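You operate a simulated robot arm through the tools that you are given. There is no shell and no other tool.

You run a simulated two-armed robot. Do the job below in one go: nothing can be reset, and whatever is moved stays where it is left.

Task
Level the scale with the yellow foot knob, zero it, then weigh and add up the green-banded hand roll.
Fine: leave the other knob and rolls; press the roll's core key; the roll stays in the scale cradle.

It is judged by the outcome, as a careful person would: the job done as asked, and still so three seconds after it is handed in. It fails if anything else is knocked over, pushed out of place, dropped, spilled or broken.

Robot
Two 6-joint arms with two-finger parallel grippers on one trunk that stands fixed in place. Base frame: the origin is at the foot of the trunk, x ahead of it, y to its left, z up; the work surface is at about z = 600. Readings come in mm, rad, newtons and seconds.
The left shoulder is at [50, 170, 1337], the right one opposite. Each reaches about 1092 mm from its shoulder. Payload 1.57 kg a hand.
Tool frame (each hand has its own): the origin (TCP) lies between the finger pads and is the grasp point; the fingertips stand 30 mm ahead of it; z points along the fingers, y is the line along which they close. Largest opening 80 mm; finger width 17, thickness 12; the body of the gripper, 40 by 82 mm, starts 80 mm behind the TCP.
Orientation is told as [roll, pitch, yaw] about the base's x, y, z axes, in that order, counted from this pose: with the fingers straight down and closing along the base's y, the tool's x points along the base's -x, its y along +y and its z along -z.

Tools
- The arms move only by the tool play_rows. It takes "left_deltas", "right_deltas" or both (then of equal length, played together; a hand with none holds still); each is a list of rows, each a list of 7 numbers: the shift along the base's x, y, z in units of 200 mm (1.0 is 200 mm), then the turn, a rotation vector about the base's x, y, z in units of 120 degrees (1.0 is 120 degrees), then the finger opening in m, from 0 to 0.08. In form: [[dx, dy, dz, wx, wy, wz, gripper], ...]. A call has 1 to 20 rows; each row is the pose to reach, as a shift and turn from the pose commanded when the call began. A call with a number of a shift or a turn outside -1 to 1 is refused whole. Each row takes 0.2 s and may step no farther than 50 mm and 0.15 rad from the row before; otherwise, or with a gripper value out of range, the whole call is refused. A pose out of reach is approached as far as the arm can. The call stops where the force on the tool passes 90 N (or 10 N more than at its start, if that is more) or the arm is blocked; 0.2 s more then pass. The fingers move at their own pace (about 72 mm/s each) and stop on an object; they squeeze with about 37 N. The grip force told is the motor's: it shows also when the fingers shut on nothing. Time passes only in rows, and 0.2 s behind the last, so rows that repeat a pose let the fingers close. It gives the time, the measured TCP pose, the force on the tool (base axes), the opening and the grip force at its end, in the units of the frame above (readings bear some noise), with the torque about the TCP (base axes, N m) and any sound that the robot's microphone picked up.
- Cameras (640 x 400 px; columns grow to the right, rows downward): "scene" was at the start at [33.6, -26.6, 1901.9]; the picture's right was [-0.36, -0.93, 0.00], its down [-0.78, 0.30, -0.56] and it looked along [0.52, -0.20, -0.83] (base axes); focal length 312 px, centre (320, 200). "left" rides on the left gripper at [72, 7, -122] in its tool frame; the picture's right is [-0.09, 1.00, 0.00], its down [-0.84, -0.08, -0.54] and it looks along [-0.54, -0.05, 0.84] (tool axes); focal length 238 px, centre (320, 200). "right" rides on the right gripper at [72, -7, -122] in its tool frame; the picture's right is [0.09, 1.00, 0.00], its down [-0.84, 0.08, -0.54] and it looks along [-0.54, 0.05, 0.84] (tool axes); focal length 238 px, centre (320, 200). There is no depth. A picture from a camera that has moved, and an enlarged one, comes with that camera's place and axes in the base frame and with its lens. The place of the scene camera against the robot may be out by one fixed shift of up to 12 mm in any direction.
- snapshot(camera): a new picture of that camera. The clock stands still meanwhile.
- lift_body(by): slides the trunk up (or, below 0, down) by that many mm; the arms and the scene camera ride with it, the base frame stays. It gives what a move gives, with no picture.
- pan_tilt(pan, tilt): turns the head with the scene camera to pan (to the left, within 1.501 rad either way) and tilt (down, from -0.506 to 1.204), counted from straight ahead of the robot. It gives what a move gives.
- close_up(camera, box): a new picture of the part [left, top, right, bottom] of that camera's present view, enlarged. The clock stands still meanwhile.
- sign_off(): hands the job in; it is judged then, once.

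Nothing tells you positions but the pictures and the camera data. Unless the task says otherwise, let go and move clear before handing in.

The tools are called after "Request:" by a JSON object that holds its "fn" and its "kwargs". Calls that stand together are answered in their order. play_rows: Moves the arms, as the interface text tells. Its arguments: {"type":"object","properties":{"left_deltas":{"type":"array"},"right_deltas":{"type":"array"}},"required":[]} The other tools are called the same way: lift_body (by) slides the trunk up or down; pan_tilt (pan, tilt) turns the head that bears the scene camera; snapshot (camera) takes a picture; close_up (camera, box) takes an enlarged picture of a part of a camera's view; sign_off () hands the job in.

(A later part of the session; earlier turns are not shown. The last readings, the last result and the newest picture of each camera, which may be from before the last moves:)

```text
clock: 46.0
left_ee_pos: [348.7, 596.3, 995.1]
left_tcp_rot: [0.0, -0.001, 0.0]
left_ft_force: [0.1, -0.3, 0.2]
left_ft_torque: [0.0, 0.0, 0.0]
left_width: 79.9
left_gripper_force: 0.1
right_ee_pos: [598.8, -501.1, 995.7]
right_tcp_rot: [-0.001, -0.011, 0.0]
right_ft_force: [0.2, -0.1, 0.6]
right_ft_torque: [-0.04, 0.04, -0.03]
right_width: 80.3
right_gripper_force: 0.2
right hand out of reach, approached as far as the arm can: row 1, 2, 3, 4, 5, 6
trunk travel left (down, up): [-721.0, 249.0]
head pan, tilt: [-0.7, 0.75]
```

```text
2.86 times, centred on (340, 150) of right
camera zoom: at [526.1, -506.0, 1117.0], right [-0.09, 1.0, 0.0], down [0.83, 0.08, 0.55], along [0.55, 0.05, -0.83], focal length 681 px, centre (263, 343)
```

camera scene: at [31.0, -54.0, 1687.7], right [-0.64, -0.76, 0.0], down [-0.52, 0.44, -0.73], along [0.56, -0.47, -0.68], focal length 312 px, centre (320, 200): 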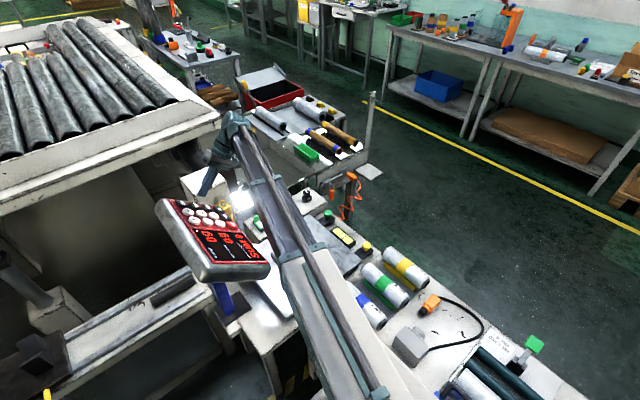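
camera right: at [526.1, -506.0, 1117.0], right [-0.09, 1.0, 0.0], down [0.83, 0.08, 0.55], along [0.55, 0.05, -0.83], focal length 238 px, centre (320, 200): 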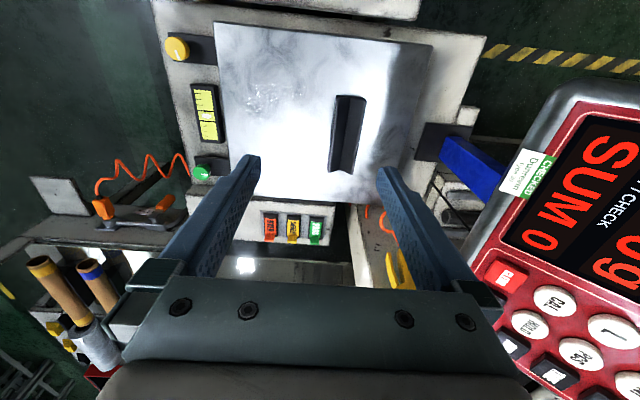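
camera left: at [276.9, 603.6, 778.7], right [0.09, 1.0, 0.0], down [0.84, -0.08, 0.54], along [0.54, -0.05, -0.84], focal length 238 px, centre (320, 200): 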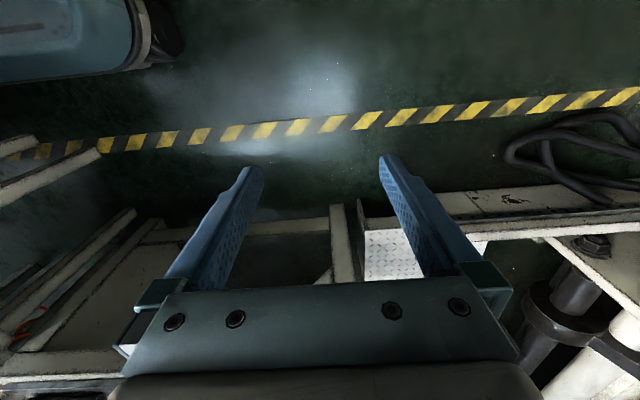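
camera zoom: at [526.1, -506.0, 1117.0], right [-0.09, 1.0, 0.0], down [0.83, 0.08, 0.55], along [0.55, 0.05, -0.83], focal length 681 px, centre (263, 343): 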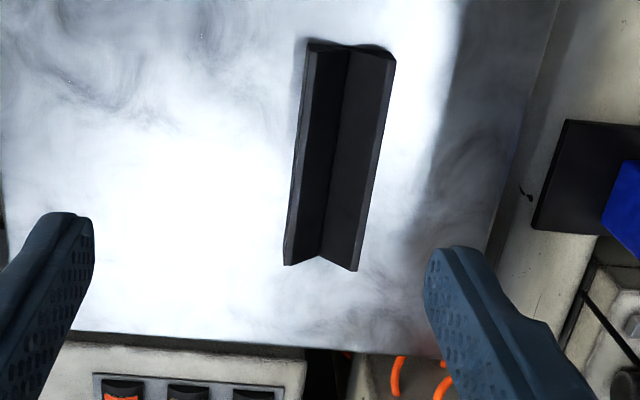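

The cradle's crease runs exactly along x, centred about (690,-437) and roughly 156 mm long. I'll now go over the green roll and lower for close measurement.

Request:
{"fn": "play_rows", "kwargs": {"right_deltas": [[-0.2, -0.1, 0, 0, 0.0053, 0, 0.08], [-0.4, -0.2, 0, 0, 0.0053, 0, 0.08], [-0.6, -0.3, 0, 0, 0.0053, 0, 0.08], [-0.8, -0.4, 0, 0, 0.0053, 0, 0.08], [-1.0, -0.5, 0, 0, 0.0053, 0, 0.08]]}}

Request:
{"fn": "play_rows", "kwargs": {"right_deltas": [[-0.125, -0.08, 0, 0, 0, 0, 0.08], [-0.25, -0.16, 0, 0, 0, 0, 0.08]]}}

Request:
{"fn": "lift_body", "kwargs": {"by": -195}}

Request:
{"fn": "snapshot", "kwargs": {"camera": "right"}}

Request:
{"fn": "snapshot", "kwargs": {"camera": "scene"}}

```text
clock: 47.2
left_ee_pos: [347.4, 596.7, 995.5]
left_tcp_rot: [-0.001, -0.001, 0.001]
left_ft_force: [-0.2, -0.6, 0.1]
left_ft_torque: [0.01, -0.03, 0.03]
left_width: 80.0
left_gripper_force: 0.0
right_ee_pos: [398.8, -602.1, 994.2]
right_tcp_rot: [-0.001, -0.002, 0.001]
right_ft_force: [1.2, 0.6, 0.6]
right_ft_torque: [0.07, -0.02, 0.0]
right_width: 80.2
right_gripper_force: 0.1
trunk travel left (down, up): [-721.0, 249.0]
head pan, tilt: [-0.7, 0.75]
```

```text
clock: 47.8
left_ee_pos: [349.4, 598.0, 995.7]
left_tcp_rot: [0.001, -0.002, -0.001]
left_ft_force: [-0.1, 0.4, -0.7]
left_ft_torque: [0.02, 0.03, -0.01]
left_width: 80.1
left_gripper_force: 0.0
right_ee_pos: [348.8, -633.4, 995.2]
right_tcp_rot: [0.0, 0.0, 0.0]
right_ft_force: [-0.2, 0.7, 0.1]
right_ft_torque: [0.04, 0.0, 0.0]
right_width: 80.2
right_gripper_force: 0.1
trunk travel left (down, up): [-721.0, 249.0]
head pan, tilt: [-0.7, 0.75]
```

```text
clock: 50.0
left_ee_pos: [348.6, 597.3, 800.1]
left_tcp_rot: [0.001, -0.001, -0.001]
left_ft_force: [0.7, 0.5, 0.3]
left_ft_torque: [0.01, 0.0, 0.0]
left_width: 79.9
left_gripper_force: 0.0
right_ee_pos: [351.4, -633.7, 800.5]
right_tcp_rot: [-0.001, 0.001, 0.001]
right_ft_force: [-0.1, -0.7, -0.2]
right_ft_torque: [0.01, 0.02, 0.04]
right_width: 80.0
right_gripper_force: 0.1
trunk travel left (down, up): [-526.0, 444.0]
head pan, tilt: [-0.7, 0.75]
```

```text
taken
camera right: at [278.5, -638.9, 922.7], right [-0.09, 1.0, 0.0], down [0.84, 0.08, 0.54], along [0.54, 0.05, -0.84], focal length 238 px, centre (320, 200)
```

right: 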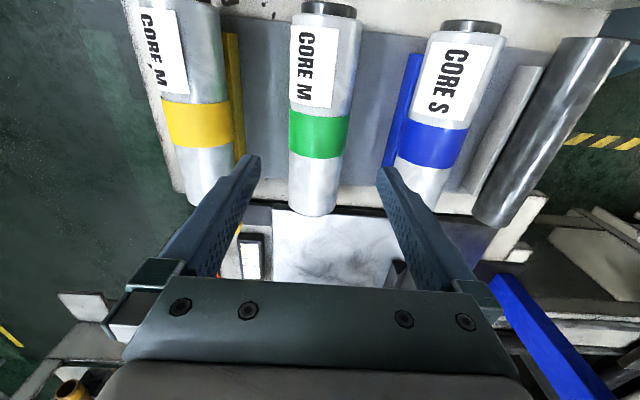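

```text
taken
camera scene: at [30.7, -54.5, 1492.7], right [-0.64, -0.76, 0.0], down [-0.52, 0.44, -0.73], along [0.56, -0.47, -0.68], focal length 312 px, centre (320, 200)
```

scene: 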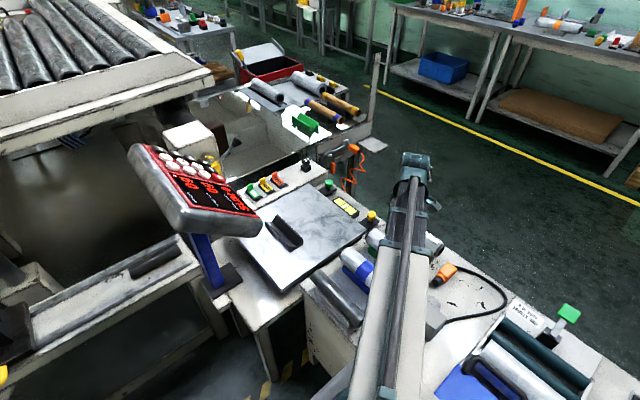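

Request:
{"fn": "close_up", "kwargs": {"camera": "right", "box": [250, 0, 390, 230]}}

Request:
{"fn": "close_up", "kwargs": {"camera": "right", "box": [270, 90, 370, 170]}}

Request:
{"fn": "close_up", "kwargs": {"camera": "scene", "box": [290, 210, 450, 320]}}

```text
1.74 times, centred on (320, 115) of right
camera zoom: at [278.5, -638.9, 922.7], right [-0.09, 1.0, 0.0], down [0.84, 0.08, 0.54], along [0.54, 0.05, -0.84], focal length 414 px, centre (320, 348)
```

zoom: 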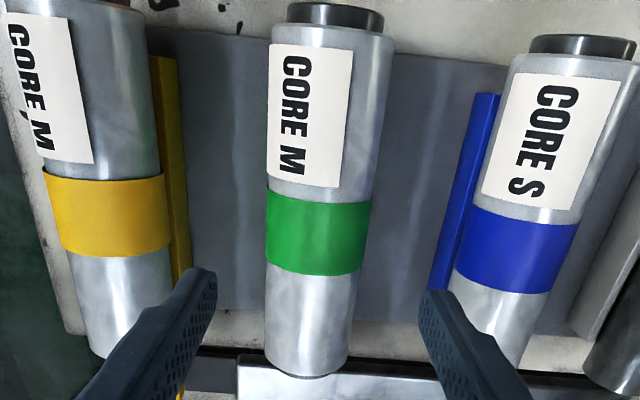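

```text
5.00 times, centred on (320, 130) of right
camera zoom: at [278.5, -638.9, 922.7], right [-0.09, 1.0, 0.0], down [0.84, 0.08, 0.54], along [0.54, 0.05, -0.84], focal length 1192 px, centre (320, 550)
```

zoom: 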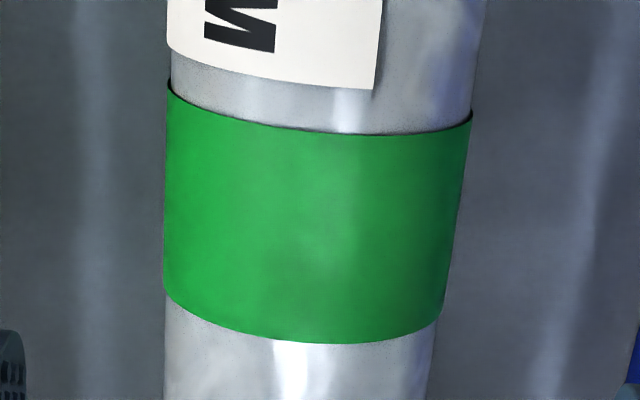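

```text
3.64 times, centred on (370, 265) of scene
camera zoom: at [30.7, -54.5, 1492.7], right [-0.64, -0.76, 0.0], down [-0.52, 0.44, -0.73], along [0.56, -0.47, -0.68], focal length 1135 px, centre (138, -36)
```

zoom: 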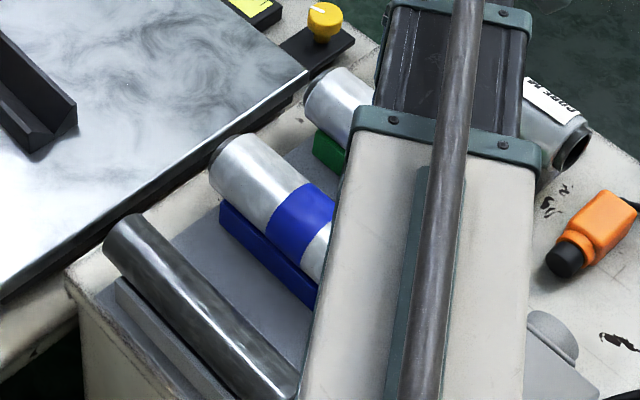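

The green roll's axis is about (350,-633.8, z≈676), diameter ≈60 mm, and the fingers are centred over its band. I'll come down 80 mm, check, then finish.

Request:
{"fn": "lift_body", "kwargs": {"by": -80}}

Request:
{"fn": "snapshot", "kwargs": {"camera": "right"}}

```text
clock: 51.1
left_ee_pos: [348.8, 596.3, 720.7]
left_tcp_rot: [0.0, 0.0, -0.001]
left_ft_force: [0.1, -0.4, -0.2]
left_ft_torque: [0.01, 0.0, 0.0]
left_width: 80.1
left_gripper_force: 0.0
right_ee_pos: [349.9, -633.7, 720.7]
right_tcp_rot: [-0.002, 0.002, 0.0]
right_ft_force: [-0.2, -0.1, 0.6]
right_ft_torque: [-0.02, 0.01, 0.01]
right_width: 79.9
right_gripper_force: 0.1
trunk travel left (down, up): [-446.0, 524.0]
head pan, tilt: [-0.7, 0.75]
```

```text
taken
camera right: at [278.5, -638.9, 842.7], right [-0.09, 1.0, 0.0], down [0.84, 0.08, 0.54], along [0.54, 0.05, -0.84], focal length 238 px, centre (320, 200)
```

right: 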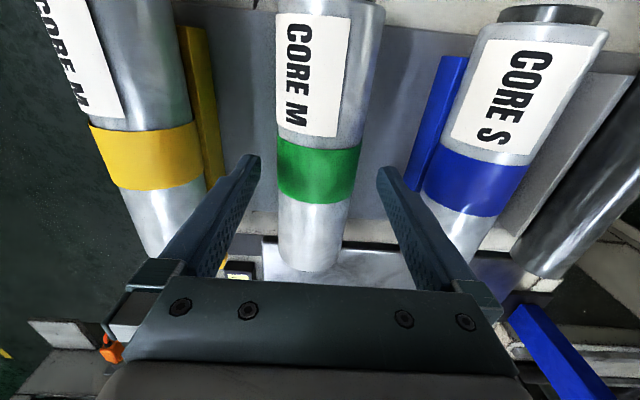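

The fingers straddle the roll evenly. I'll lower the last 24 mm and close on it.

Request:
{"fn": "lift_body", "kwargs": {"by": -24}}

Request:
{"fn": "play_rows", "kwargs": {"right_deltas": [[0, 0, 0, 0, 0, 0, 0.06], [0, 0, 0, 0, 0, 0, 0.05], [0, 0, 0, 0, 0, 0, 0.05], [0, 0, 0, 0, 0, 0, 0.05]]}}

Request:
{"fn": "snapshot", "kwargs": {"camera": "right"}}

```text
clock: 51.8
left_ee_pos: [348.4, 597.4, 696.2]
left_tcp_rot: [0.001, -0.001, -0.001]
left_ft_force: [-0.9, 0.3, 1.1]
left_ft_torque: [0.01, 0.01, 0.0]
left_width: 80.0
left_gripper_force: 0.0
right_ee_pos: [348.6, -634.2, 697.0]
right_tcp_rot: [0.0, 0.001, 0.0]
right_ft_force: [0.2, -0.7, 0.3]
right_ft_torque: [0.03, 0.02, -0.01]
right_width: 80.2
right_gripper_force: 0.0
trunk travel left (down, up): [-422.0, 548.0]
head pan, tilt: [-0.7, 0.75]
```

```text
clock: 52.8
left_ee_pos: [349.2, 595.9, 697.3]
left_tcp_rot: [0.0, 0.0, 0.0]
left_ft_force: [-0.7, 0.5, -0.2]
left_ft_torque: [-0.01, -0.01, 0.04]
left_width: 80.1
left_gripper_force: 0.1
right_ee_pos: [351.0, -635.4, 695.5]
right_tcp_rot: [-0.002, 0.001, 0.003]
right_ft_force: [1.3, -12.8, 3.7]
right_ft_torque: [-0.31, 0.04, 0.01]
right_width: 58.2
right_gripper_force: 37.0
trunk travel left (down, up): [-422.0, 548.0]
head pan, tilt: [-0.7, 0.75]
```

```text
taken
camera right: at [278.5, -640.0, 818.5], right [-0.09, 1.0, 0.0], down [0.84, 0.08, 0.54], along [0.54, 0.05, -0.84], focal length 238 px, centre (320, 200)
```

right: 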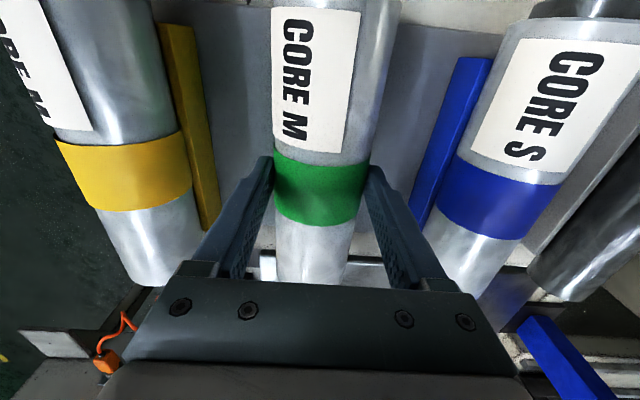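

The roll is held at 58.2 mm. I'll lift a little and confirm the grip.

Request:
{"fn": "lift_body", "kwargs": {"by": 30}}

Request:
{"fn": "snapshot", "kwargs": {"camera": "right"}}

Request:
{"fn": "snapshot", "kwargs": {"camera": "scene"}}

```text
clock: 53.6
left_ee_pos: [348.7, 597.5, 725.9]
left_tcp_rot: [0.0, -0.001, 0.0]
left_ft_force: [-1.1, 0.3, 0.1]
left_ft_torque: [0.0, 0.02, -0.04]
left_width: 80.0
left_gripper_force: 0.1
right_ee_pos: [349.6, -632.5, 725.9]
right_tcp_rot: [0.001, 0.004, -0.002]
right_ft_force: [-0.1, -0.2, -2.9]
right_ft_torque: [0.01, -0.03, -0.01]
right_width: 58.4
right_gripper_force: 37.0
trunk travel left (down, up): [-452.0, 518.0]
head pan, tilt: [-0.7, 0.75]
```

```text
taken
camera right: at [278.6, -638.8, 848.5], right [-0.09, 1.0, 0.0], down [0.84, 0.08, 0.54], along [0.54, 0.05, -0.84], focal length 238 px, centre (320, 200)
```

right: 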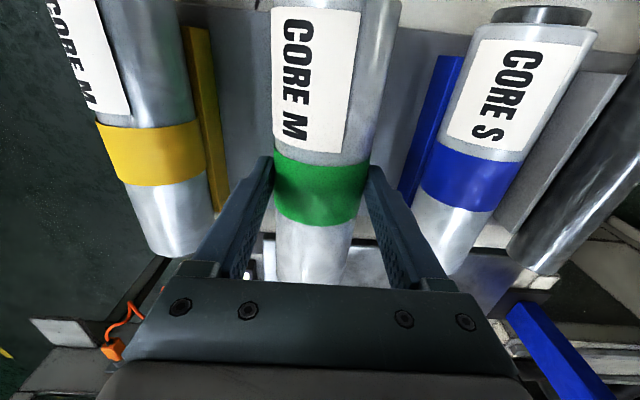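

```text
taken
camera scene: at [30.9, -54.6, 1418.7], right [-0.64, -0.77, 0.0], down [-0.52, 0.44, -0.73], along [0.56, -0.47, -0.68], focal length 312 px, centre (320, 200)
```

scene: 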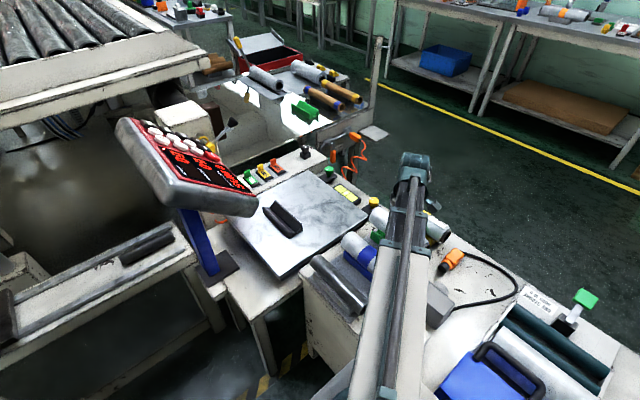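

The roll is lifted; its weight reads about 0.3 kg. I'll raise it well clear, move forward along x past the rack, and re-measure the cradle.

Request:
{"fn": "lift_body", "kwargs": {"by": 100}}

Request:
{"fn": "play_rows", "kwargs": {"right_deltas": [[0.2, 0, 0, 0, 0, 0, 0.05], [0.4, 0, 0, 0, 0, 0, 0.05], [0.6, 0, 0, 0, 0, 0, 0.05], [0.8, 0, 0, 0, 0, 0, 0.05], [1.0, 0, 0, 0, 0, 0, 0.05]]}}

Request:
{"fn": "snapshot", "kwargs": {"camera": "right"}}

Request:
{"fn": "close_up", "kwargs": {"camera": "right", "box": [390, 120, 560, 240]}}

Request:
{"fn": "close_up", "kwargs": {"camera": "scene", "box": [225, 170, 385, 290]}}

```text
clock: 54.9
left_ee_pos: [349.0, 596.6, 826.3]
left_tcp_rot: [0.0, 0.0, -0.001]
left_ft_force: [0.0, -0.4, 0.7]
left_ft_torque: [-0.02, -0.02, -0.01]
left_width: 79.8
left_gripper_force: 0.0
right_ee_pos: [350.6, -633.9, 827.5]
right_tcp_rot: [0.0, 0.003, -0.001]
right_ft_force: [-0.3, 0.5, -3.4]
right_ft_torque: [0.0, -0.01, 0.01]
right_width: 58.2
right_gripper_force: 36.8
trunk travel left (down, up): [-552.0, 418.0]
head pan, tilt: [-0.7, 0.75]
```

```text
clock: 56.1
left_ee_pos: [349.0, 596.6, 826.9]
left_tcp_rot: [0.0, -0.001, -0.001]
left_ft_force: [-0.1, -0.7, 0.5]
left_ft_torque: [0.0, -0.01, -0.01]
left_width: 80.2
left_gripper_force: 0.0
right_ee_pos: [550.2, -632.2, 825.9]
right_tcp_rot: [0.0, 0.002, 0.001]
right_ft_force: [0.0, -0.1, -3.6]
right_ft_torque: [0.01, -0.02, -0.01]
right_width: 58.4
right_gripper_force: 37.2
trunk travel left (down, up): [-552.0, 418.0]
head pan, tilt: [-0.7, 0.75]
```

```text
taken
camera right: at [478.6, -637.9, 948.4], right [-0.09, 1.0, 0.0], down [0.84, 0.08, 0.54], along [0.54, 0.05, -0.84], focal length 238 px, centre (320, 200)
```

right: 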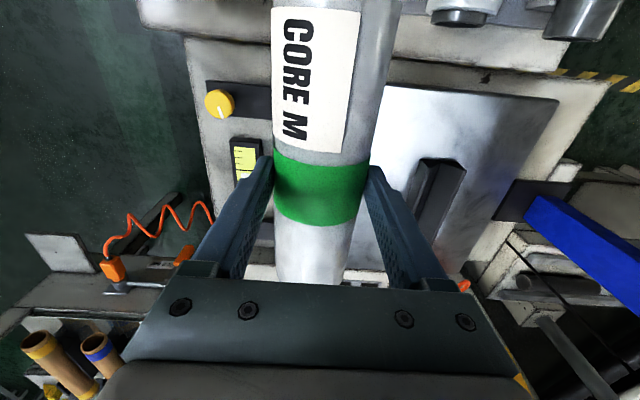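

```text
3.33 times, centred on (475, 180) of right
camera zoom: at [478.6, -637.9, 948.4], right [-0.09, 1.0, 0.0], down [0.84, 0.08, 0.54], along [0.54, 0.05, -0.84], focal length 794 px, centre (-197, 267)
```

zoom: 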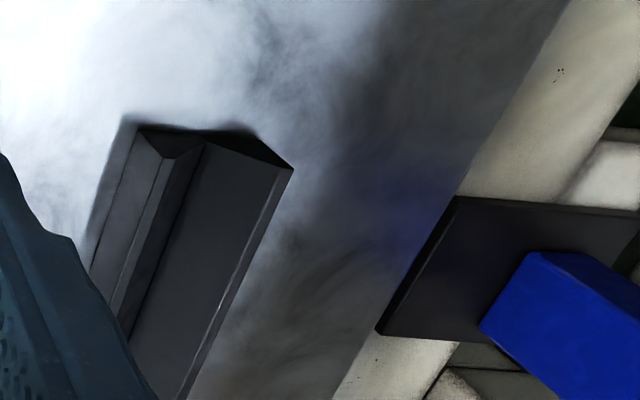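

```text
3.33 times, centred on (305, 230) of scene
camera zoom: at [31.1, -54.8, 1518.6], right [-0.64, -0.76, 0.0], down [-0.52, 0.44, -0.73], along [0.56, -0.47, -0.68], focal length 1041 px, centre (370, 100)
```

zoom: 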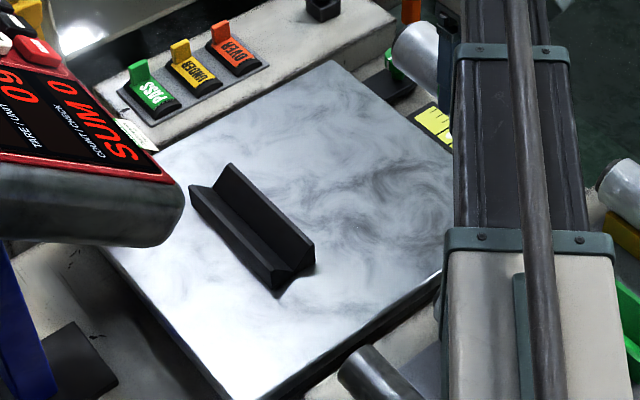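

The cradle's near end is at x≈614, far end ≈773, crease at y≈-438, z≈606, wall tops z≈630. I'll carry the roll over its centre, (693,-438).

Request:
{"fn": "play_rows", "kwargs": {"right_deltas": [[0.12, 0.16, 0, 0, 0, 0, 0.05], [0.24, 0.32, 0, 0, 0, 0, 0.05], [0.36, 0.48, 0, 0, 0, 0, 0.05], [0.48, 0.65, 0, 0, 0, 0, 0.05], [0.6, 0.82, 0, 0, 0, 0, 0.05], [0.715, 0.971, 0, 0, 0, 0, 0.05]]}}

Request:
{"fn": "snapshot", "kwargs": {"camera": "right"}}

Request:
{"fn": "snapshot", "kwargs": {"camera": "scene"}}

```text
clock: 57.5
left_ee_pos: [348.7, 596.6, 827.0]
left_tcp_rot: [0.0, 0.0, 0.001]
left_ft_force: [0.9, 0.2, 0.5]
left_ft_torque: [0.04, -0.04, 0.0]
left_width: 79.9
left_gripper_force: 0.1
right_ee_pos: [694.4, -440.2, 826.9]
right_tcp_rot: [0.001, 0.002, -0.001]
right_ft_force: [-0.5, -0.2, -2.7]
right_ft_torque: [0.0, -0.01, -0.03]
right_width: 58.3
right_gripper_force: 36.8
trunk travel left (down, up): [-552.0, 418.0]
head pan, tilt: [-0.7, 0.75]
```

```text
taken
camera right: at [622.8, -446.3, 948.5], right [-0.09, 1.0, 0.0], down [0.84, 0.08, 0.54], along [0.54, 0.05, -0.84], focal length 238 px, centre (320, 200)
```

right: 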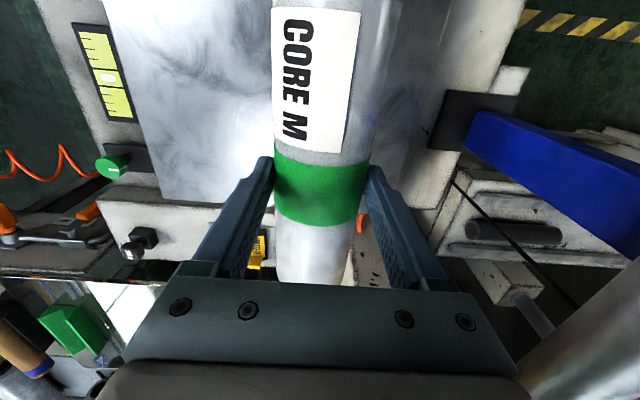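

```text
taken
camera scene: at [31.1, -54.5, 1518.6], right [-0.64, -0.76, 0.0], down [-0.52, 0.44, -0.73], along [0.56, -0.47, -0.68], focal length 312 px, centre (320, 200)
```

scene: 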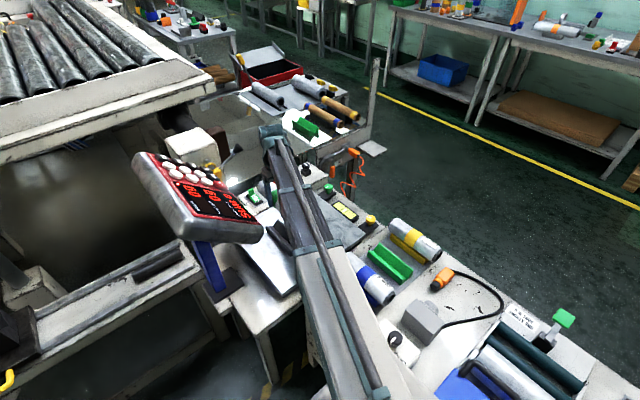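

The roll is over the cradle, about 2 mm low in y by my estimate. I'll nudge +2.3 mm in y and lower most of the way, then feel for contact in small steps.

Request:
{"fn": "play_rows", "kwargs": {"right_deltas": [[0, 0.0115, 0, 0, 0, 0, 0.05], [0, 0.0115, 0, 0, 0, 0, 0.05]]}}

Request:
{"fn": "lift_body", "kwargs": {"by": -130}}

Request:
{"fn": "snapshot", "kwargs": {"camera": "right"}}

Request:
{"fn": "snapshot", "kwargs": {"camera": "scene"}}

```text
clock: 58.1
left_ee_pos: [349.2, 597.0, 825.7]
left_tcp_rot: [0.001, 0.0, 0.0]
left_ft_force: [-0.3, 0.4, 0.3]
left_ft_torque: [-0.02, 0.02, 0.02]
left_width: 79.9
left_gripper_force: 0.1
right_ee_pos: [693.7, -437.4, 826.6]
right_tcp_rot: [0.0, 0.002, 0.002]
right_ft_force: [-1.0, 0.2, -2.8]
right_ft_torque: [0.01, -0.01, -0.03]
right_width: 58.2
right_gripper_force: 37.0
trunk travel left (down, up): [-552.0, 418.0]
head pan, tilt: [-0.7, 0.75]
```

```text
clock: 59.7
left_ee_pos: [349.8, 596.4, 697.4]
left_tcp_rot: [0.0, -0.001, 0.001]
left_ft_force: [-0.3, 0.3, -0.1]
left_ft_torque: [0.01, 0.0, 0.0]
left_width: 80.5
left_gripper_force: 0.0
right_ee_pos: [694.5, -437.3, 695.2]
right_tcp_rot: [-0.001, 0.002, 0.002]
right_ft_force: [-0.7, -0.3, -2.8]
right_ft_torque: [0.0, 0.0, 0.02]
right_width: 58.3
right_gripper_force: 36.9
trunk travel left (down, up): [-422.0, 548.0]
head pan, tilt: [-0.7, 0.75]
```

```text
taken
camera right: at [622.1, -443.7, 818.6], right [-0.09, 1.0, 0.0], down [0.84, 0.08, 0.54], along [0.54, 0.05, -0.84], focal length 238 px, centre (320, 200)
```

right: 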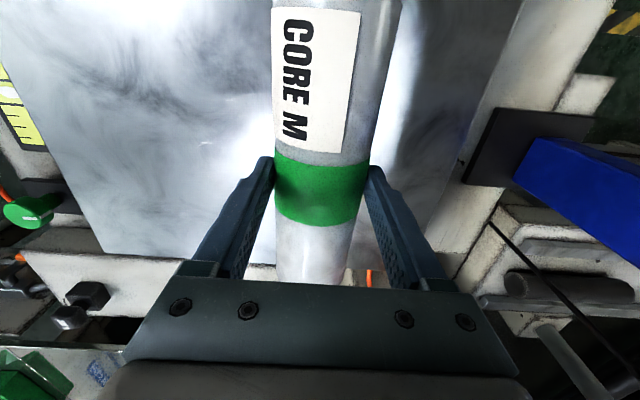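

```text
taken
camera scene: at [31.0, -54.6, 1388.7], right [-0.64, -0.76, 0.0], down [-0.52, 0.44, -0.73], along [0.56, -0.47, -0.68], focal length 312 px, centre (320, 200)
```

scene: 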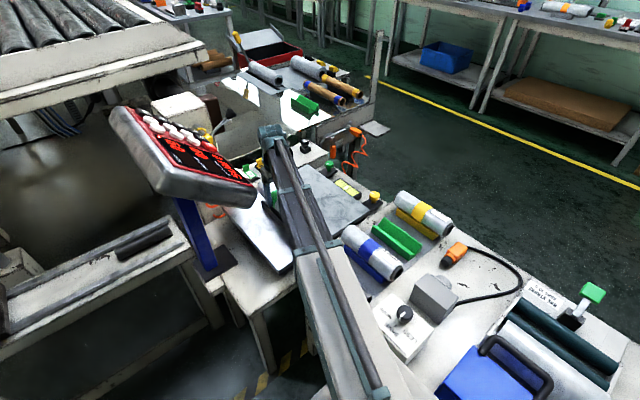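

Request:
{"fn": "lift_body", "kwargs": {"by": -18}}

Request:
{"fn": "lift_body", "kwargs": {"by": -5}}

```text
clock: 60.3
left_ee_pos: [348.5, 597.2, 678.8]
left_tcp_rot: [0.0, 0.001, 0.001]
left_ft_force: [0.3, 0.0, 0.1]
left_ft_torque: [0.0, 0.02, 0.03]
left_width: 80.0
left_gripper_force: 0.0
right_ee_pos: [694.5, -438.3, 679.3]
right_tcp_rot: [0.001, 0.002, -0.001]
right_ft_force: [0.1, -0.1, -2.3]
right_ft_torque: [-0.01, -0.02, 0.03]
right_width: 58.5
right_gripper_force: 36.7
trunk travel left (down, up): [-404.0, 566.0]
head pan, tilt: [-0.7, 0.75]
```

```text
clock: 60.9
left_ee_pos: [349.8, 596.6, 673.0]
left_tcp_rot: [0.0, 0.001, 0.001]
left_ft_force: [-0.4, -0.3, -0.3]
left_ft_torque: [-0.01, 0.0, 0.05]
left_width: 80.1
left_gripper_force: 0.2
right_ee_pos: [694.1, -439.3, 673.3]
right_tcp_rot: [0.0, 0.001, 0.002]
right_ft_force: [-0.6, -1.9, -2.0]
right_ft_torque: [-0.1, 0.01, 0.09]
right_width: 58.1
right_gripper_force: 37.2
trunk travel left (down, up): [-399.0, 571.0]
head pan, tilt: [-0.7, 0.75]
```

A faint sideways force appears, perhaps first contact. I continue in 2 mm steps.

Request:
{"fn": "lift_body", "kwargs": {"by": -2}}

```text
clock: 61.4
left_ee_pos: [348.1, 596.3, 672.1]
left_tcp_rot: [0.0, 0.0, 0.0]
left_ft_force: [0.5, 0.0, 0.4]
left_ft_torque: [-0.01, -0.01, -0.01]
left_width: 80.1
left_gripper_force: 0.0
right_ee_pos: [692.9, -440.0, 671.9]
right_tcp_rot: [-0.002, 0.001, -0.001]
right_ft_force: [1.4, -10.3, 16.3]
right_ft_torque: [-0.05, 0.53, 0.33]
right_width: 58.4
right_gripper_force: 36.9
trunk travel left (down, up): [-397.0, 573.0]
head pan, tilt: [-0.7, 0.75]
```

The roll touches the +y wall first (pushed towards −y). I'll lift 3 mm, shift −1.7 mm in y, and come down again.

Request:
{"fn": "lift_body", "kwargs": {"by": 3}}

Request:
{"fn": "play_rows", "kwargs": {"right_deltas": [[0, -0.0085, 0, 0, 0, 0, 0.05], [0, -0.0085, 0, 0, 0, 0, 0.05]]}}

Request:
{"fn": "lift_body", "kwargs": {"by": -3}}

```text
clock: 61.9
left_ee_pos: [349.0, 597.5, 673.6]
left_tcp_rot: [0.0, -0.001, -0.001]
left_ft_force: [-0.5, 0.1, -0.1]
left_ft_torque: [-0.01, 0.04, -0.05]
left_width: 80.0
left_gripper_force: 0.0
right_ee_pos: [693.0, -437.9, 673.3]
right_tcp_rot: [0.003, 0.001, 0.0]
right_ft_force: [-0.2, -4.2, 2.1]
right_ft_torque: [-0.03, -0.36, -0.31]
right_width: 58.3
right_gripper_force: 37.3
trunk travel left (down, up): [-400.0, 570.0]
head pan, tilt: [-0.7, 0.75]
```

```text
clock: 62.5
left_ee_pos: [349.4, 597.1, 673.5]
left_tcp_rot: [0.001, -0.001, 0.001]
left_ft_force: [-0.6, -0.3, 0.8]
left_ft_torque: [-0.03, -0.01, -0.01]
left_width: 80.2
left_gripper_force: 0.0
right_ee_pos: [693.5, -440.1, 674.0]
right_tcp_rot: [0.0, 0.002, 0.001]
right_ft_force: [0.0, -0.7, -1.4]
right_ft_torque: [0.02, -0.01, 0.0]
right_width: 58.3
right_gripper_force: 37.2
trunk travel left (down, up): [-400.0, 570.0]
head pan, tilt: [-0.7, 0.75]
```

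```text
clock: 63.0
left_ee_pos: [349.4, 597.8, 672.7]
left_tcp_rot: [-0.001, 0.001, -0.001]
left_ft_force: [0.2, 0.2, 0.8]
left_ft_torque: [-0.01, 0.0, -0.05]
left_width: 80.0
left_gripper_force: 0.1
right_ee_pos: [692.9, -440.5, 671.6]
right_tcp_rot: [0.0, 0.001, 0.001]
right_ft_force: [2.6, -1.2, 8.5]
right_ft_torque: [0.04, 0.44, -0.03]
right_width: 58.3
right_gripper_force: 36.8
trunk travel left (down, up): [-397.0, 573.0]
head pan, tilt: [-0.7, 0.75]
```

Contact is now balanced (almost no side force, about 8 N upwards), so the roll is seated in the V. I'll open the fingers.

Request:
{"fn": "play_rows", "kwargs": {"right_deltas": [[0, 0, 0, 0, 0, 0, 0.062], [0, 0, 0, 0, 0, 0, 0.07], [0, 0, 0, 0, 0, 0, 0.08], [0, 0, 0, 0, 0, 0, 0.08]]}}

Request:
{"fn": "snapshot", "kwargs": {"camera": "right"}}

Request:
{"fn": "close_up", "kwargs": {"camera": "scene", "box": [100, 90, 340, 260]}}

```text
clock: 64.0
left_ee_pos: [349.5, 597.3, 671.9]
left_tcp_rot: [0.001, 0.001, 0.0]
left_ft_force: [-0.4, 0.0, 0.5]
left_ft_torque: [0.0, 0.03, 0.0]
left_width: 80.1
left_gripper_force: 0.2
right_ee_pos: [694.5, -439.4, 672.2]
right_tcp_rot: [0.0, 0.0, 0.0]
right_ft_force: [-0.1, 1.2, 0.1]
right_ft_torque: [-0.03, 0.0, 0.02]
right_width: 79.9
right_gripper_force: 0.0
trunk travel left (down, up): [-397.0, 573.0]
head pan, tilt: [-0.7, 0.75]
```

```text
taken
camera right: at [621.9, -445.7, 793.6], right [-0.09, 1.0, 0.0], down [0.84, 0.08, 0.54], along [0.54, 0.05, -0.84], focal length 238 px, centre (320, 200)
```

right: 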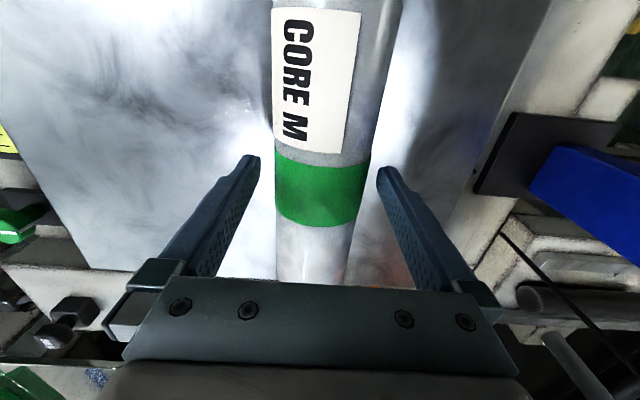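

```text
2.35 times, centred on (220, 175) of scene
camera zoom: at [30.8, -54.5, 1363.7], right [-0.64, -0.76, 0.0], down [-0.52, 0.44, -0.73], along [0.56, -0.47, -0.68], focal length 735 px, centre (555, 259)
```

zoom: 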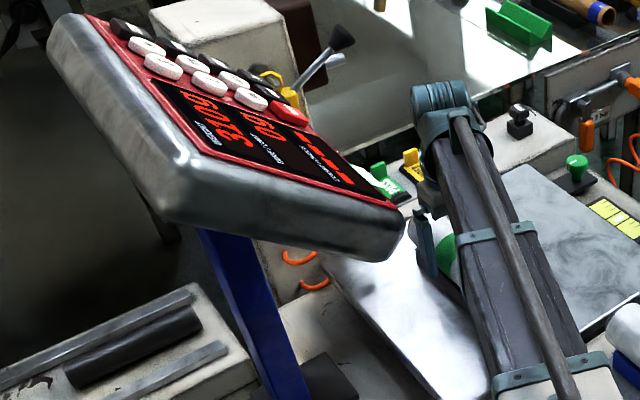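

The weight display now shows a value of about 310 g. I'll raise the fingers clear of the roll, back away from the panel, then look closely.

Request:
{"fn": "lift_body", "kwargs": {"by": 80}}

Request:
{"fn": "play_rows", "kwargs": {"right_deltas": [[-0.1, -0.15, 0, 0, 0, 0, 0.08], [-0.2, -0.32, 0, 0, 0, 0, 0.08], [-0.3, -0.5, 0, 0, 0, 0, 0.08], [-0.4, -0.7, 0, 0, 0, 0, 0.08]]}}

Request:
{"fn": "lift_body", "kwargs": {"by": 243}}

Request:
{"fn": "snapshot", "kwargs": {"camera": "right"}}

Request:
{"fn": "close_up", "kwargs": {"camera": "right", "box": [280, 60, 480, 200]}}

Request:
{"fn": "snapshot", "kwargs": {"camera": "scene"}}

```text
clock: 65.2
left_ee_pos: [349.2, 597.6, 751.7]
left_tcp_rot: [0.0, 0.003, -0.001]
left_ft_force: [0.0, 1.5, -0.2]
left_ft_torque: [-0.02, -0.01, 0.03]
left_width: 79.7
left_gripper_force: 0.1
right_ee_pos: [694.3, -439.3, 750.4]
right_tcp_rot: [0.0, 0.001, 0.001]
right_ft_force: [-0.6, 0.2, 0.3]
right_ft_torque: [0.0, 0.0, -0.01]
right_width: 80.0
right_gripper_force: 0.1
trunk travel left (down, up): [-477.0, 493.0]
head pan, tilt: [-0.7, 0.75]
```

```text
clock: 66.2
left_ee_pos: [348.2, 597.1, 750.6]
left_tcp_rot: [-0.001, 0.001, -0.001]
left_ft_force: [-0.3, -0.3, 0.3]
left_ft_torque: [-0.01, -0.04, 0.02]
left_width: 80.2
left_gripper_force: 0.1
right_ee_pos: [614.2, -580.1, 752.1]
right_tcp_rot: [-0.001, 0.002, 0.001]
right_ft_force: [-0.2, 0.5, -0.2]
right_ft_torque: [-0.05, 0.0, 0.0]
right_width: 80.1
right_gripper_force: 0.1
trunk travel left (down, up): [-477.0, 493.0]
head pan, tilt: [-0.7, 0.75]
```

```text
clock: 68.7
left_ee_pos: [349.6, 597.9, 994.6]
left_tcp_rot: [-0.001, 0.0, 0.0]
left_ft_force: [-0.3, -0.4, -0.4]
left_ft_torque: [-0.01, 0.0, -0.01]
left_width: 80.1
left_gripper_force: 0.0
right_ee_pos: [613.8, -579.7, 994.6]
right_tcp_rot: [0.001, 0.002, -0.002]
right_ft_force: [0.3, -0.2, 0.0]
right_ft_torque: [-0.01, -0.02, 0.0]
right_width: 79.9
right_gripper_force: 0.1
trunk travel left (down, up): [-720.0, 250.0]
head pan, tilt: [-0.7, 0.75]
```

```text
taken
camera right: at [542.9, -585.7, 1116.6], right [-0.09, 1.0, 0.0], down [0.84, 0.08, 0.54], along [0.54, 0.05, -0.84], focal length 238 px, centre (320, 200)
```

right: 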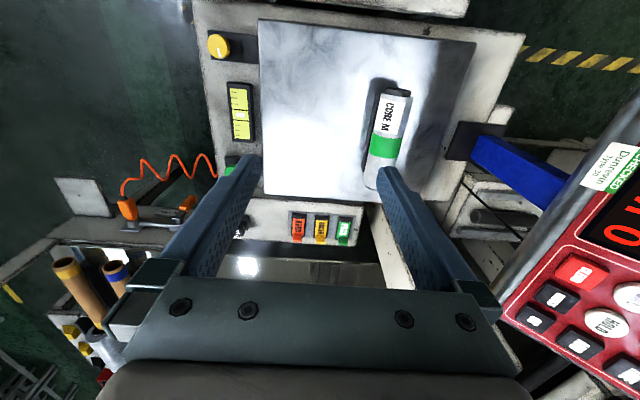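

```text
2.86 times, centred on (380, 130) of right
camera zoom: at [542.9, -585.7, 1116.6], right [-0.09, 1.0, 0.0], down [0.84, 0.08, 0.54], along [0.54, 0.05, -0.84], focal length 681 px, centre (149, 400)
```

zoom: 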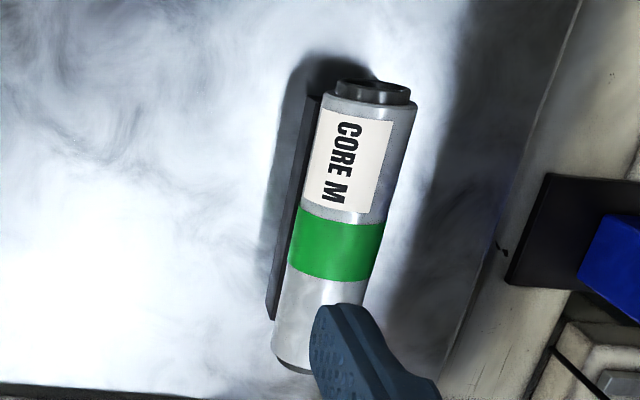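

```text
taken
camera scene: at [30.9, -54.5, 1686.6], right [-0.64, -0.76, 0.0], down [-0.52, 0.44, -0.73], along [0.56, -0.47, -0.68], focal length 312 px, centre (320, 200)
```

scene: 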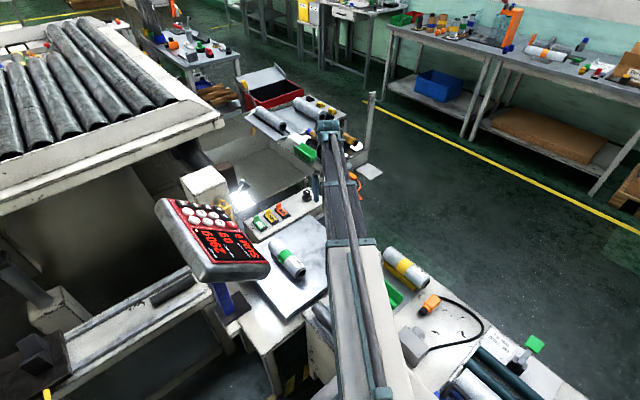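

The roll lies well in the cradle. I'll check the display, then set up to press M.

Request:
{"fn": "close_up", "kwargs": {"camera": "scene", "box": [140, 180, 320, 320]}}

```text
2.86 times, centred on (230, 250) of scene
camera zoom: at [30.9, -54.5, 1686.6], right [-0.64, -0.76, 0.0], down [-0.52, 0.44, -0.73], along [0.56, -0.47, -0.68], focal length 892 px, centre (577, 57)
```

zoom: 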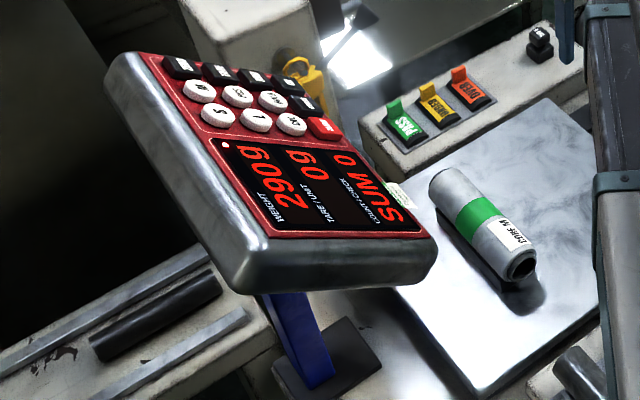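

Weight reads 290 g with tare 0 g and SUM 0. Next is the M core key: I'll close and tilt the right hand and bring it in front of M.

Request:
{"fn": "play_rows", "kwargs": {"right_deltas": [[0, 0, 0, 0.055, 0, 0, 0.0], [0, 0, 0, 0.11, 0, 0, 0.0], [0, 0, 0, 0.165, 0, 0, 0.0], [0, 0, 0, 0.22, 0, 0, 0.0], [0, 0, 0, 0.275, 0, 0, 0.0], [0, 0, 0, 0.334, 0, 0, 0.0]]}}

Request:
{"fn": "play_rows", "kwargs": {"right_deltas": [[0.1, 0.18, 0, 0, 0, 0, 0.0], [0.2, 0.36, 0, 0, 0, 0, 0.0], [0.3, 0.54, 0, 0, 0, 0, 0.0], [0.4, 0.72, 0, 0, 0, 0, 0.0], [0.5, 0.9, 0, 0, 0, 0, 0.0]]}}

Request:
{"fn": "play_rows", "kwargs": {"right_deltas": [[0.08, 0.18, 0, 0, 0, 0, 0.0], [0.16, 0.36, 0, 0, 0, 0, 0.0], [0.24, 0.54, 0, 0, 0, 0, 0.0], [0.3, 0.72, 0, 0, 0, 0, 0.0]]}}

Request:
{"fn": "snapshot", "kwargs": {"camera": "right"}}

```text
clock: 70.1
left_ee_pos: [349.3, 597.2, 994.5]
left_tcp_rot: [-0.001, 0.0, -0.002]
left_ft_force: [-0.2, 0.2, -0.5]
left_ft_torque: [-0.01, -0.01, -0.01]
left_width: 80.0
left_gripper_force: 0.1
right_ee_pos: [617.3, -574.1, 1043.8]
right_tcp_rot: [0.683, -0.013, -0.011]
right_ft_force: [0.5, 0.3, -0.2]
right_ft_torque: [0.01, -0.03, -0.04]
right_width: 0.1
right_gripper_force: 21.2
right hand out of reach, approached as far as the arm can: row 2, 3, 4, 5, 6
trunk travel left (down, up): [-720.0, 250.0]
head pan, tilt: [-0.7, 0.75]
```

```text
clock: 71.3
left_ee_pos: [349.5, 597.0, 994.7]
left_tcp_rot: [-0.001, -0.001, 0.0]
left_ft_force: [-0.5, -0.1, 0.5]
left_ft_torque: [0.03, 0.01, -0.03]
left_width: 80.1
left_gripper_force: 0.0
right_ee_pos: [721.4, -395.8, 1045.9]
right_tcp_rot: [0.697, 0.002, 0.0]
right_ft_force: [0.9, -0.2, -0.6]
right_ft_torque: [-0.06, 0.03, 0.02]
right_width: 0.0
right_gripper_force: 21.3
trunk travel left (down, up): [-720.0, 250.0]
head pan, tilt: [-0.7, 0.75]
```

```text
clock: 72.3
left_ee_pos: [349.4, 597.5, 995.0]
left_tcp_rot: [0.0, 0.001, 0.001]
left_ft_force: [-1.6, -0.1, -0.1]
left_ft_torque: [-0.01, -0.03, 0.01]
left_width: 79.9
left_gripper_force: 0.1
right_ee_pos: [780.1, -251.9, 1045.1]
right_tcp_rot: [0.699, -0.001, 0.0]
right_ft_force: [-1.0, -0.5, -0.1]
right_ft_torque: [-0.01, 0.02, -0.02]
right_width: 0.0
right_gripper_force: 21.2
trunk travel left (down, up): [-720.0, 250.0]
head pan, tilt: [-0.7, 0.75]
```

```text
taken
camera right: at [709.0, -335.0, 1135.4], right [-0.09, 0.76, 0.64], down [0.84, -0.29, 0.46], along [0.54, 0.58, -0.61], focal length 238 px, centre (320, 200)
```

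right: 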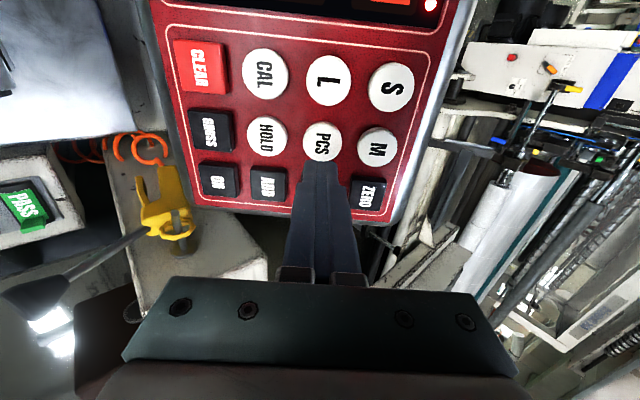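

M is at x≈773, so I'll correct x by −6.5 mm and approach.

Request:
{"fn": "play_rows", "kwargs": {"right_deltas": [[-0.033, 0.1, 0, 0, 0, 0, 0.0], [-0.033, 0.18, 0, 0, 0, 0, 0.0], [-0.033, 0.215, 0, 0, 0, 0, 0.0], [-0.033, 0.215, 0, 0, 0, 0, 0.0]]}}

Request:
{"fn": "snapshot", "kwargs": {"camera": "right"}}

```text
clock: 73.3
left_ee_pos: [349.6, 597.0, 994.5]
left_tcp_rot: [-0.001, -0.002, 0.0]
left_ft_force: [-1.0, -0.5, -0.8]
left_ft_torque: [-0.01, 0.02, -0.02]
left_width: 80.0
left_gripper_force: 0.1
right_ee_pos: [773.5, -210.0, 1045.9]
right_tcp_rot: [0.698, 0.0, 0.0]
right_ft_force: [-0.1, -0.2, 0.0]
right_ft_torque: [0.03, 0.0, -0.02]
right_width: 0.0
right_gripper_force: 21.3
trunk travel left (down, up): [-720.0, 250.0]
head pan, tilt: [-0.7, 0.75]
```

```text
taken
camera right: at [701.3, -292.2, 1135.3], right [-0.09, 0.76, 0.64], down [0.84, -0.29, 0.46], along [0.54, 0.58, -0.61], focal length 238 px, centre (320, 200)
```

right: 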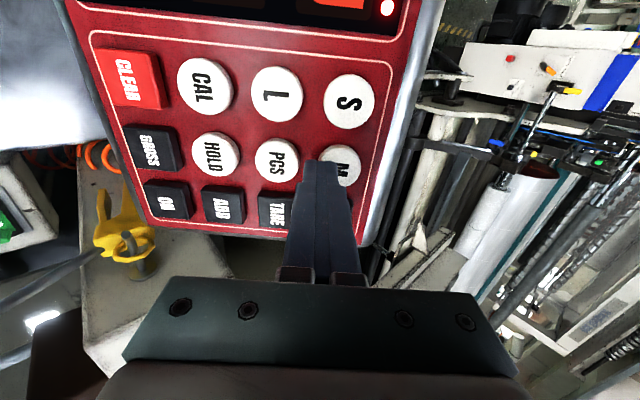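

Request:
{"fn": "play_rows", "kwargs": {"right_deltas": [[0, 0.02, 0, 0, 0, 0, 0.0], [0, 0.04, 0, 0, 0, 0, 0.0], [0, 0.055, 0, 0, 0, 0, 0.0]]}}

```text
clock: 74.1
left_ee_pos: [349.8, 597.7, 995.0]
left_tcp_rot: [0.0, 0.0, -0.001]
left_ft_force: [0.2, -0.6, 0.8]
left_ft_torque: [0.0, -0.01, 0.0]
left_width: 79.8
left_gripper_force: 0.2
right_ee_pos: [770.3, -200.0, 1046.8]
right_tcp_rot: [0.697, 0.001, 0.0]
right_ft_force: [0.6, -0.8, -0.2]
right_ft_torque: [-0.03, -0.02, 0.05]
right_width: 0.1
right_gripper_force: 21.4
trunk travel left (down, up): [-720.0, 250.0]
head pan, tilt: [-0.7, 0.75]
```

Request:
{"fn": "play_rows", "kwargs": {"right_deltas": [[0, 0.01, 0, 0, 0, 0, 0.0], [0, 0.01, 0, 0, 0, 0, 0.0]]}}

```text
clock: 74.7
left_ee_pos: [349.6, 597.3, 994.7]
left_tcp_rot: [-0.002, 0.0, 0.0]
left_ft_force: [0.0, 0.1, -0.4]
left_ft_torque: [0.02, 0.04, 0.04]
left_width: 80.0
left_gripper_force: 0.0
right_ee_pos: [771.4, -196.9, 1046.2]
right_tcp_rot: [0.701, 0.0, 0.0]
right_ft_force: [0.3, -2.4, 1.0]
right_ft_torque: [-0.01, -0.02, -0.02]
right_width: 0.0
right_gripper_force: 21.5
trunk travel left (down, up): [-720.0, 250.0]
head pan, tilt: [-0.7, 0.75]
heard: click
```

Click heard on M. I'll back off and read the display.

Request:
{"fn": "play_rows", "kwargs": {"right_deltas": [[0, -0.1, 0, 0, 0, 0, 0.0], [0, -0.28, 0, 0, 0, 0, 0.0], [0, -0.46, 0, 0, 0, 0, 0.0]]}}

Request:
{"fn": "snapshot", "kwargs": {"camera": "right"}}

Request:
{"fn": "close_up", "kwargs": {"camera": "scene", "box": [140, 180, 320, 320]}}

```text
clock: 75.5
left_ee_pos: [349.2, 596.8, 994.2]
left_tcp_rot: [0.0, 0.001, 0.001]
left_ft_force: [0.0, 0.5, -0.1]
left_ft_torque: [0.01, 0.01, -0.05]
left_width: 80.2
left_gripper_force: 0.0
right_ee_pos: [769.0, -287.9, 1045.6]
right_tcp_rot: [0.698, 0.003, 0.001]
right_ft_force: [0.4, 0.9, -0.2]
right_ft_torque: [-0.02, 0.01, 0.0]
right_width: 0.0
right_gripper_force: 21.5
right hand out of reach, approached as far as the arm can: row 3
trunk travel left (down, up): [-720.0, 250.0]
head pan, tilt: [-0.7, 0.75]
```

```text
taken
camera right: at [698.1, -370.7, 1135.2], right [-0.09, 0.76, 0.64], down [0.84, -0.29, 0.46], along [0.54, 0.58, -0.61], focal length 238 px, centre (320, 200)
```

right: 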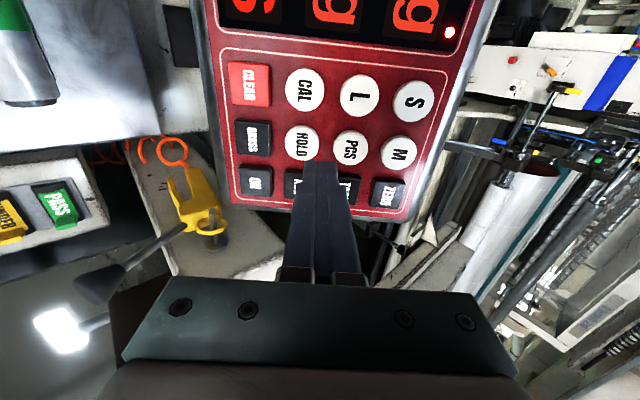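

```text
2.86 times, centred on (230, 250) of scene
camera zoom: at [30.9, -54.9, 1686.6], right [-0.64, -0.77, 0.0], down [-0.52, 0.44, -0.73], along [0.56, -0.47, -0.68], focal length 892 px, centre (577, 57)
```

zoom: 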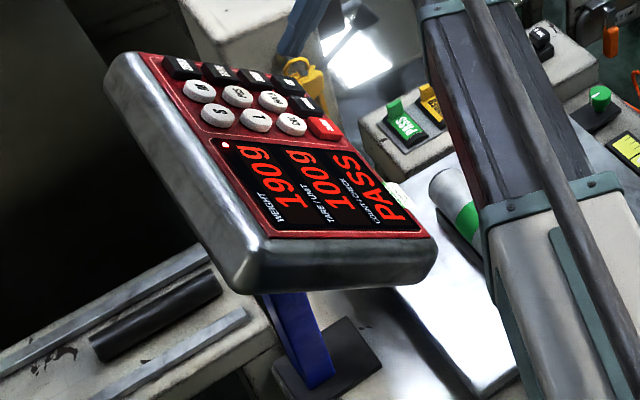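

M worked: weight 190 g net, tare 100 g, and the check window says PASS. Next is ADD at about (818,-245,965): I'll back off, shift in x, and lower 58 mm.

Request:
{"fn": "play_rows", "kwargs": {"right_deltas": [[0.12, -0.1, 0, 0, 0, 0, 0.0], [0.24, -0.21, 0, 0, 0, 0, 0.0], [0.24, -0.21, 0, 0, 0, 0, 0.0]]}}

Request:
{"fn": "lift_body", "kwargs": {"by": -58}}

Request:
{"fn": "snapshot", "kwargs": {"camera": "right"}}

```text
clock: 76.3
left_ee_pos: [349.9, 596.4, 994.4]
left_tcp_rot: [0.001, 0.0, 0.0]
left_ft_force: [0.2, 0.5, 0.0]
left_ft_torque: [0.0, 0.02, -0.01]
left_width: 80.1
left_gripper_force: 0.0
right_ee_pos: [818.1, -329.5, 1047.3]
right_tcp_rot: [0.701, 0.0, 0.001]
right_ft_force: [0.2, -0.1, -0.5]
right_ft_torque: [0.01, -0.04, 0.01]
right_width: 0.0
right_gripper_force: 21.3
trunk travel left (down, up): [-720.0, 250.0]
head pan, tilt: [-0.7, 0.75]
```

```text
clock: 77.3
left_ee_pos: [349.2, 596.2, 936.8]
left_tcp_rot: [-0.001, -0.002, 0.0]
left_ft_force: [-0.7, 0.8, -0.1]
left_ft_torque: [0.01, 0.03, -0.03]
left_width: 80.0
left_gripper_force: 0.1
right_ee_pos: [819.1, -329.0, 988.4]
right_tcp_rot: [0.702, 0.0, 0.001]
right_ft_force: [0.3, 0.3, -0.1]
right_ft_torque: [0.03, 0.0, 0.01]
right_width: 0.0
right_gripper_force: 21.5
trunk travel left (down, up): [-662.0, 308.0]
head pan, tilt: [-0.7, 0.75]
```

```text
taken
camera right: at [747.2, -411.7, 1077.6], right [-0.09, 0.76, 0.64], down [0.84, -0.29, 0.46], along [0.54, 0.58, -0.61], focal length 238 px, centre (320, 200)
```

right: 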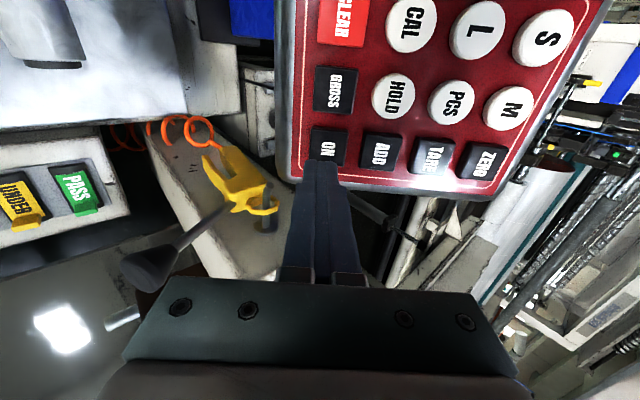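

ADD is lined up just as ZERO was. I'll approach 48 mm and check alignment.

Request:
{"fn": "play_rows", "kwargs": {"right_deltas": [[-0.005, 0.12, 0, 0, 0, 0, 0.0], [-0.005, 0.2, 0, 0, 0, 0, 0.0], [-0.005, 0.24, 0, 0, 0, 0, 0.0], [-0.005, 0.24, 0, 0, 0, 0, 0.0]]}}

Request:
{"fn": "snapshot", "kwargs": {"camera": "right"}}

```text
clock: 78.3
left_ee_pos: [349.7, 597.1, 936.1]
left_tcp_rot: [-0.001, 0.001, -0.002]
left_ft_force: [0.0, 0.0, 0.3]
left_ft_torque: [0.02, 0.03, 0.03]
left_width: 80.1
left_gripper_force: 0.1
right_ee_pos: [818.2, -281.2, 987.5]
right_tcp_rot: [0.7, 0.001, 0.0]
right_ft_force: [0.8, -0.6, 0.1]
right_ft_torque: [0.02, -0.01, 0.03]
right_width: 0.0
right_gripper_force: 21.0
trunk travel left (down, up): [-662.0, 308.0]
head pan, tilt: [-0.7, 0.75]
```

```text
taken
camera right: at [746.6, -364.5, 1077.4], right [-0.09, 0.76, 0.64], down [0.84, -0.29, 0.46], along [0.54, 0.58, -0.61], focal length 238 px, centre (320, 200)
```

right: 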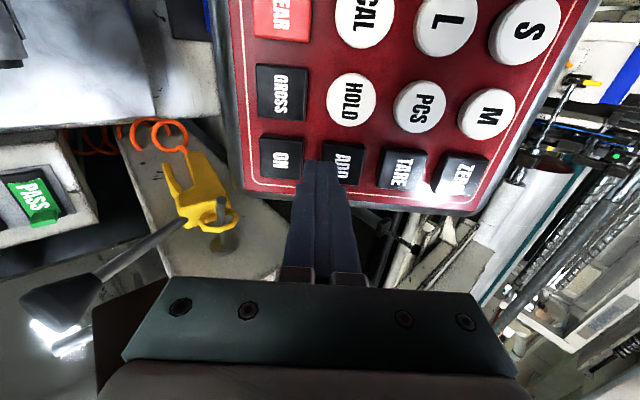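

Request:
{"fn": "play_rows", "kwargs": {"right_deltas": [[0, 0.02, 0, 0, 0, 0, 0.0], [0, 0.04, 0, 0, 0, 0, 0.0], [0, 0.05, 0, 0, 0, 0, 0.0]]}}

```text
clock: 79.1
left_ee_pos: [348.7, 596.4, 937.6]
left_tcp_rot: [-0.002, 0.001, 0.0]
left_ft_force: [0.0, -0.6, 1.1]
left_ft_torque: [0.01, 0.01, -0.02]
left_width: 80.0
left_gripper_force: 0.1
right_ee_pos: [818.0, -270.4, 988.5]
right_tcp_rot: [0.699, 0.0, 0.001]
right_ft_force: [-0.9, 0.5, -1.1]
right_ft_torque: [0.0, 0.01, -0.01]
right_width: 0.0
right_gripper_force: 20.8
trunk travel left (down, up): [-662.0, 308.0]
head pan, tilt: [-0.7, 0.75]
```

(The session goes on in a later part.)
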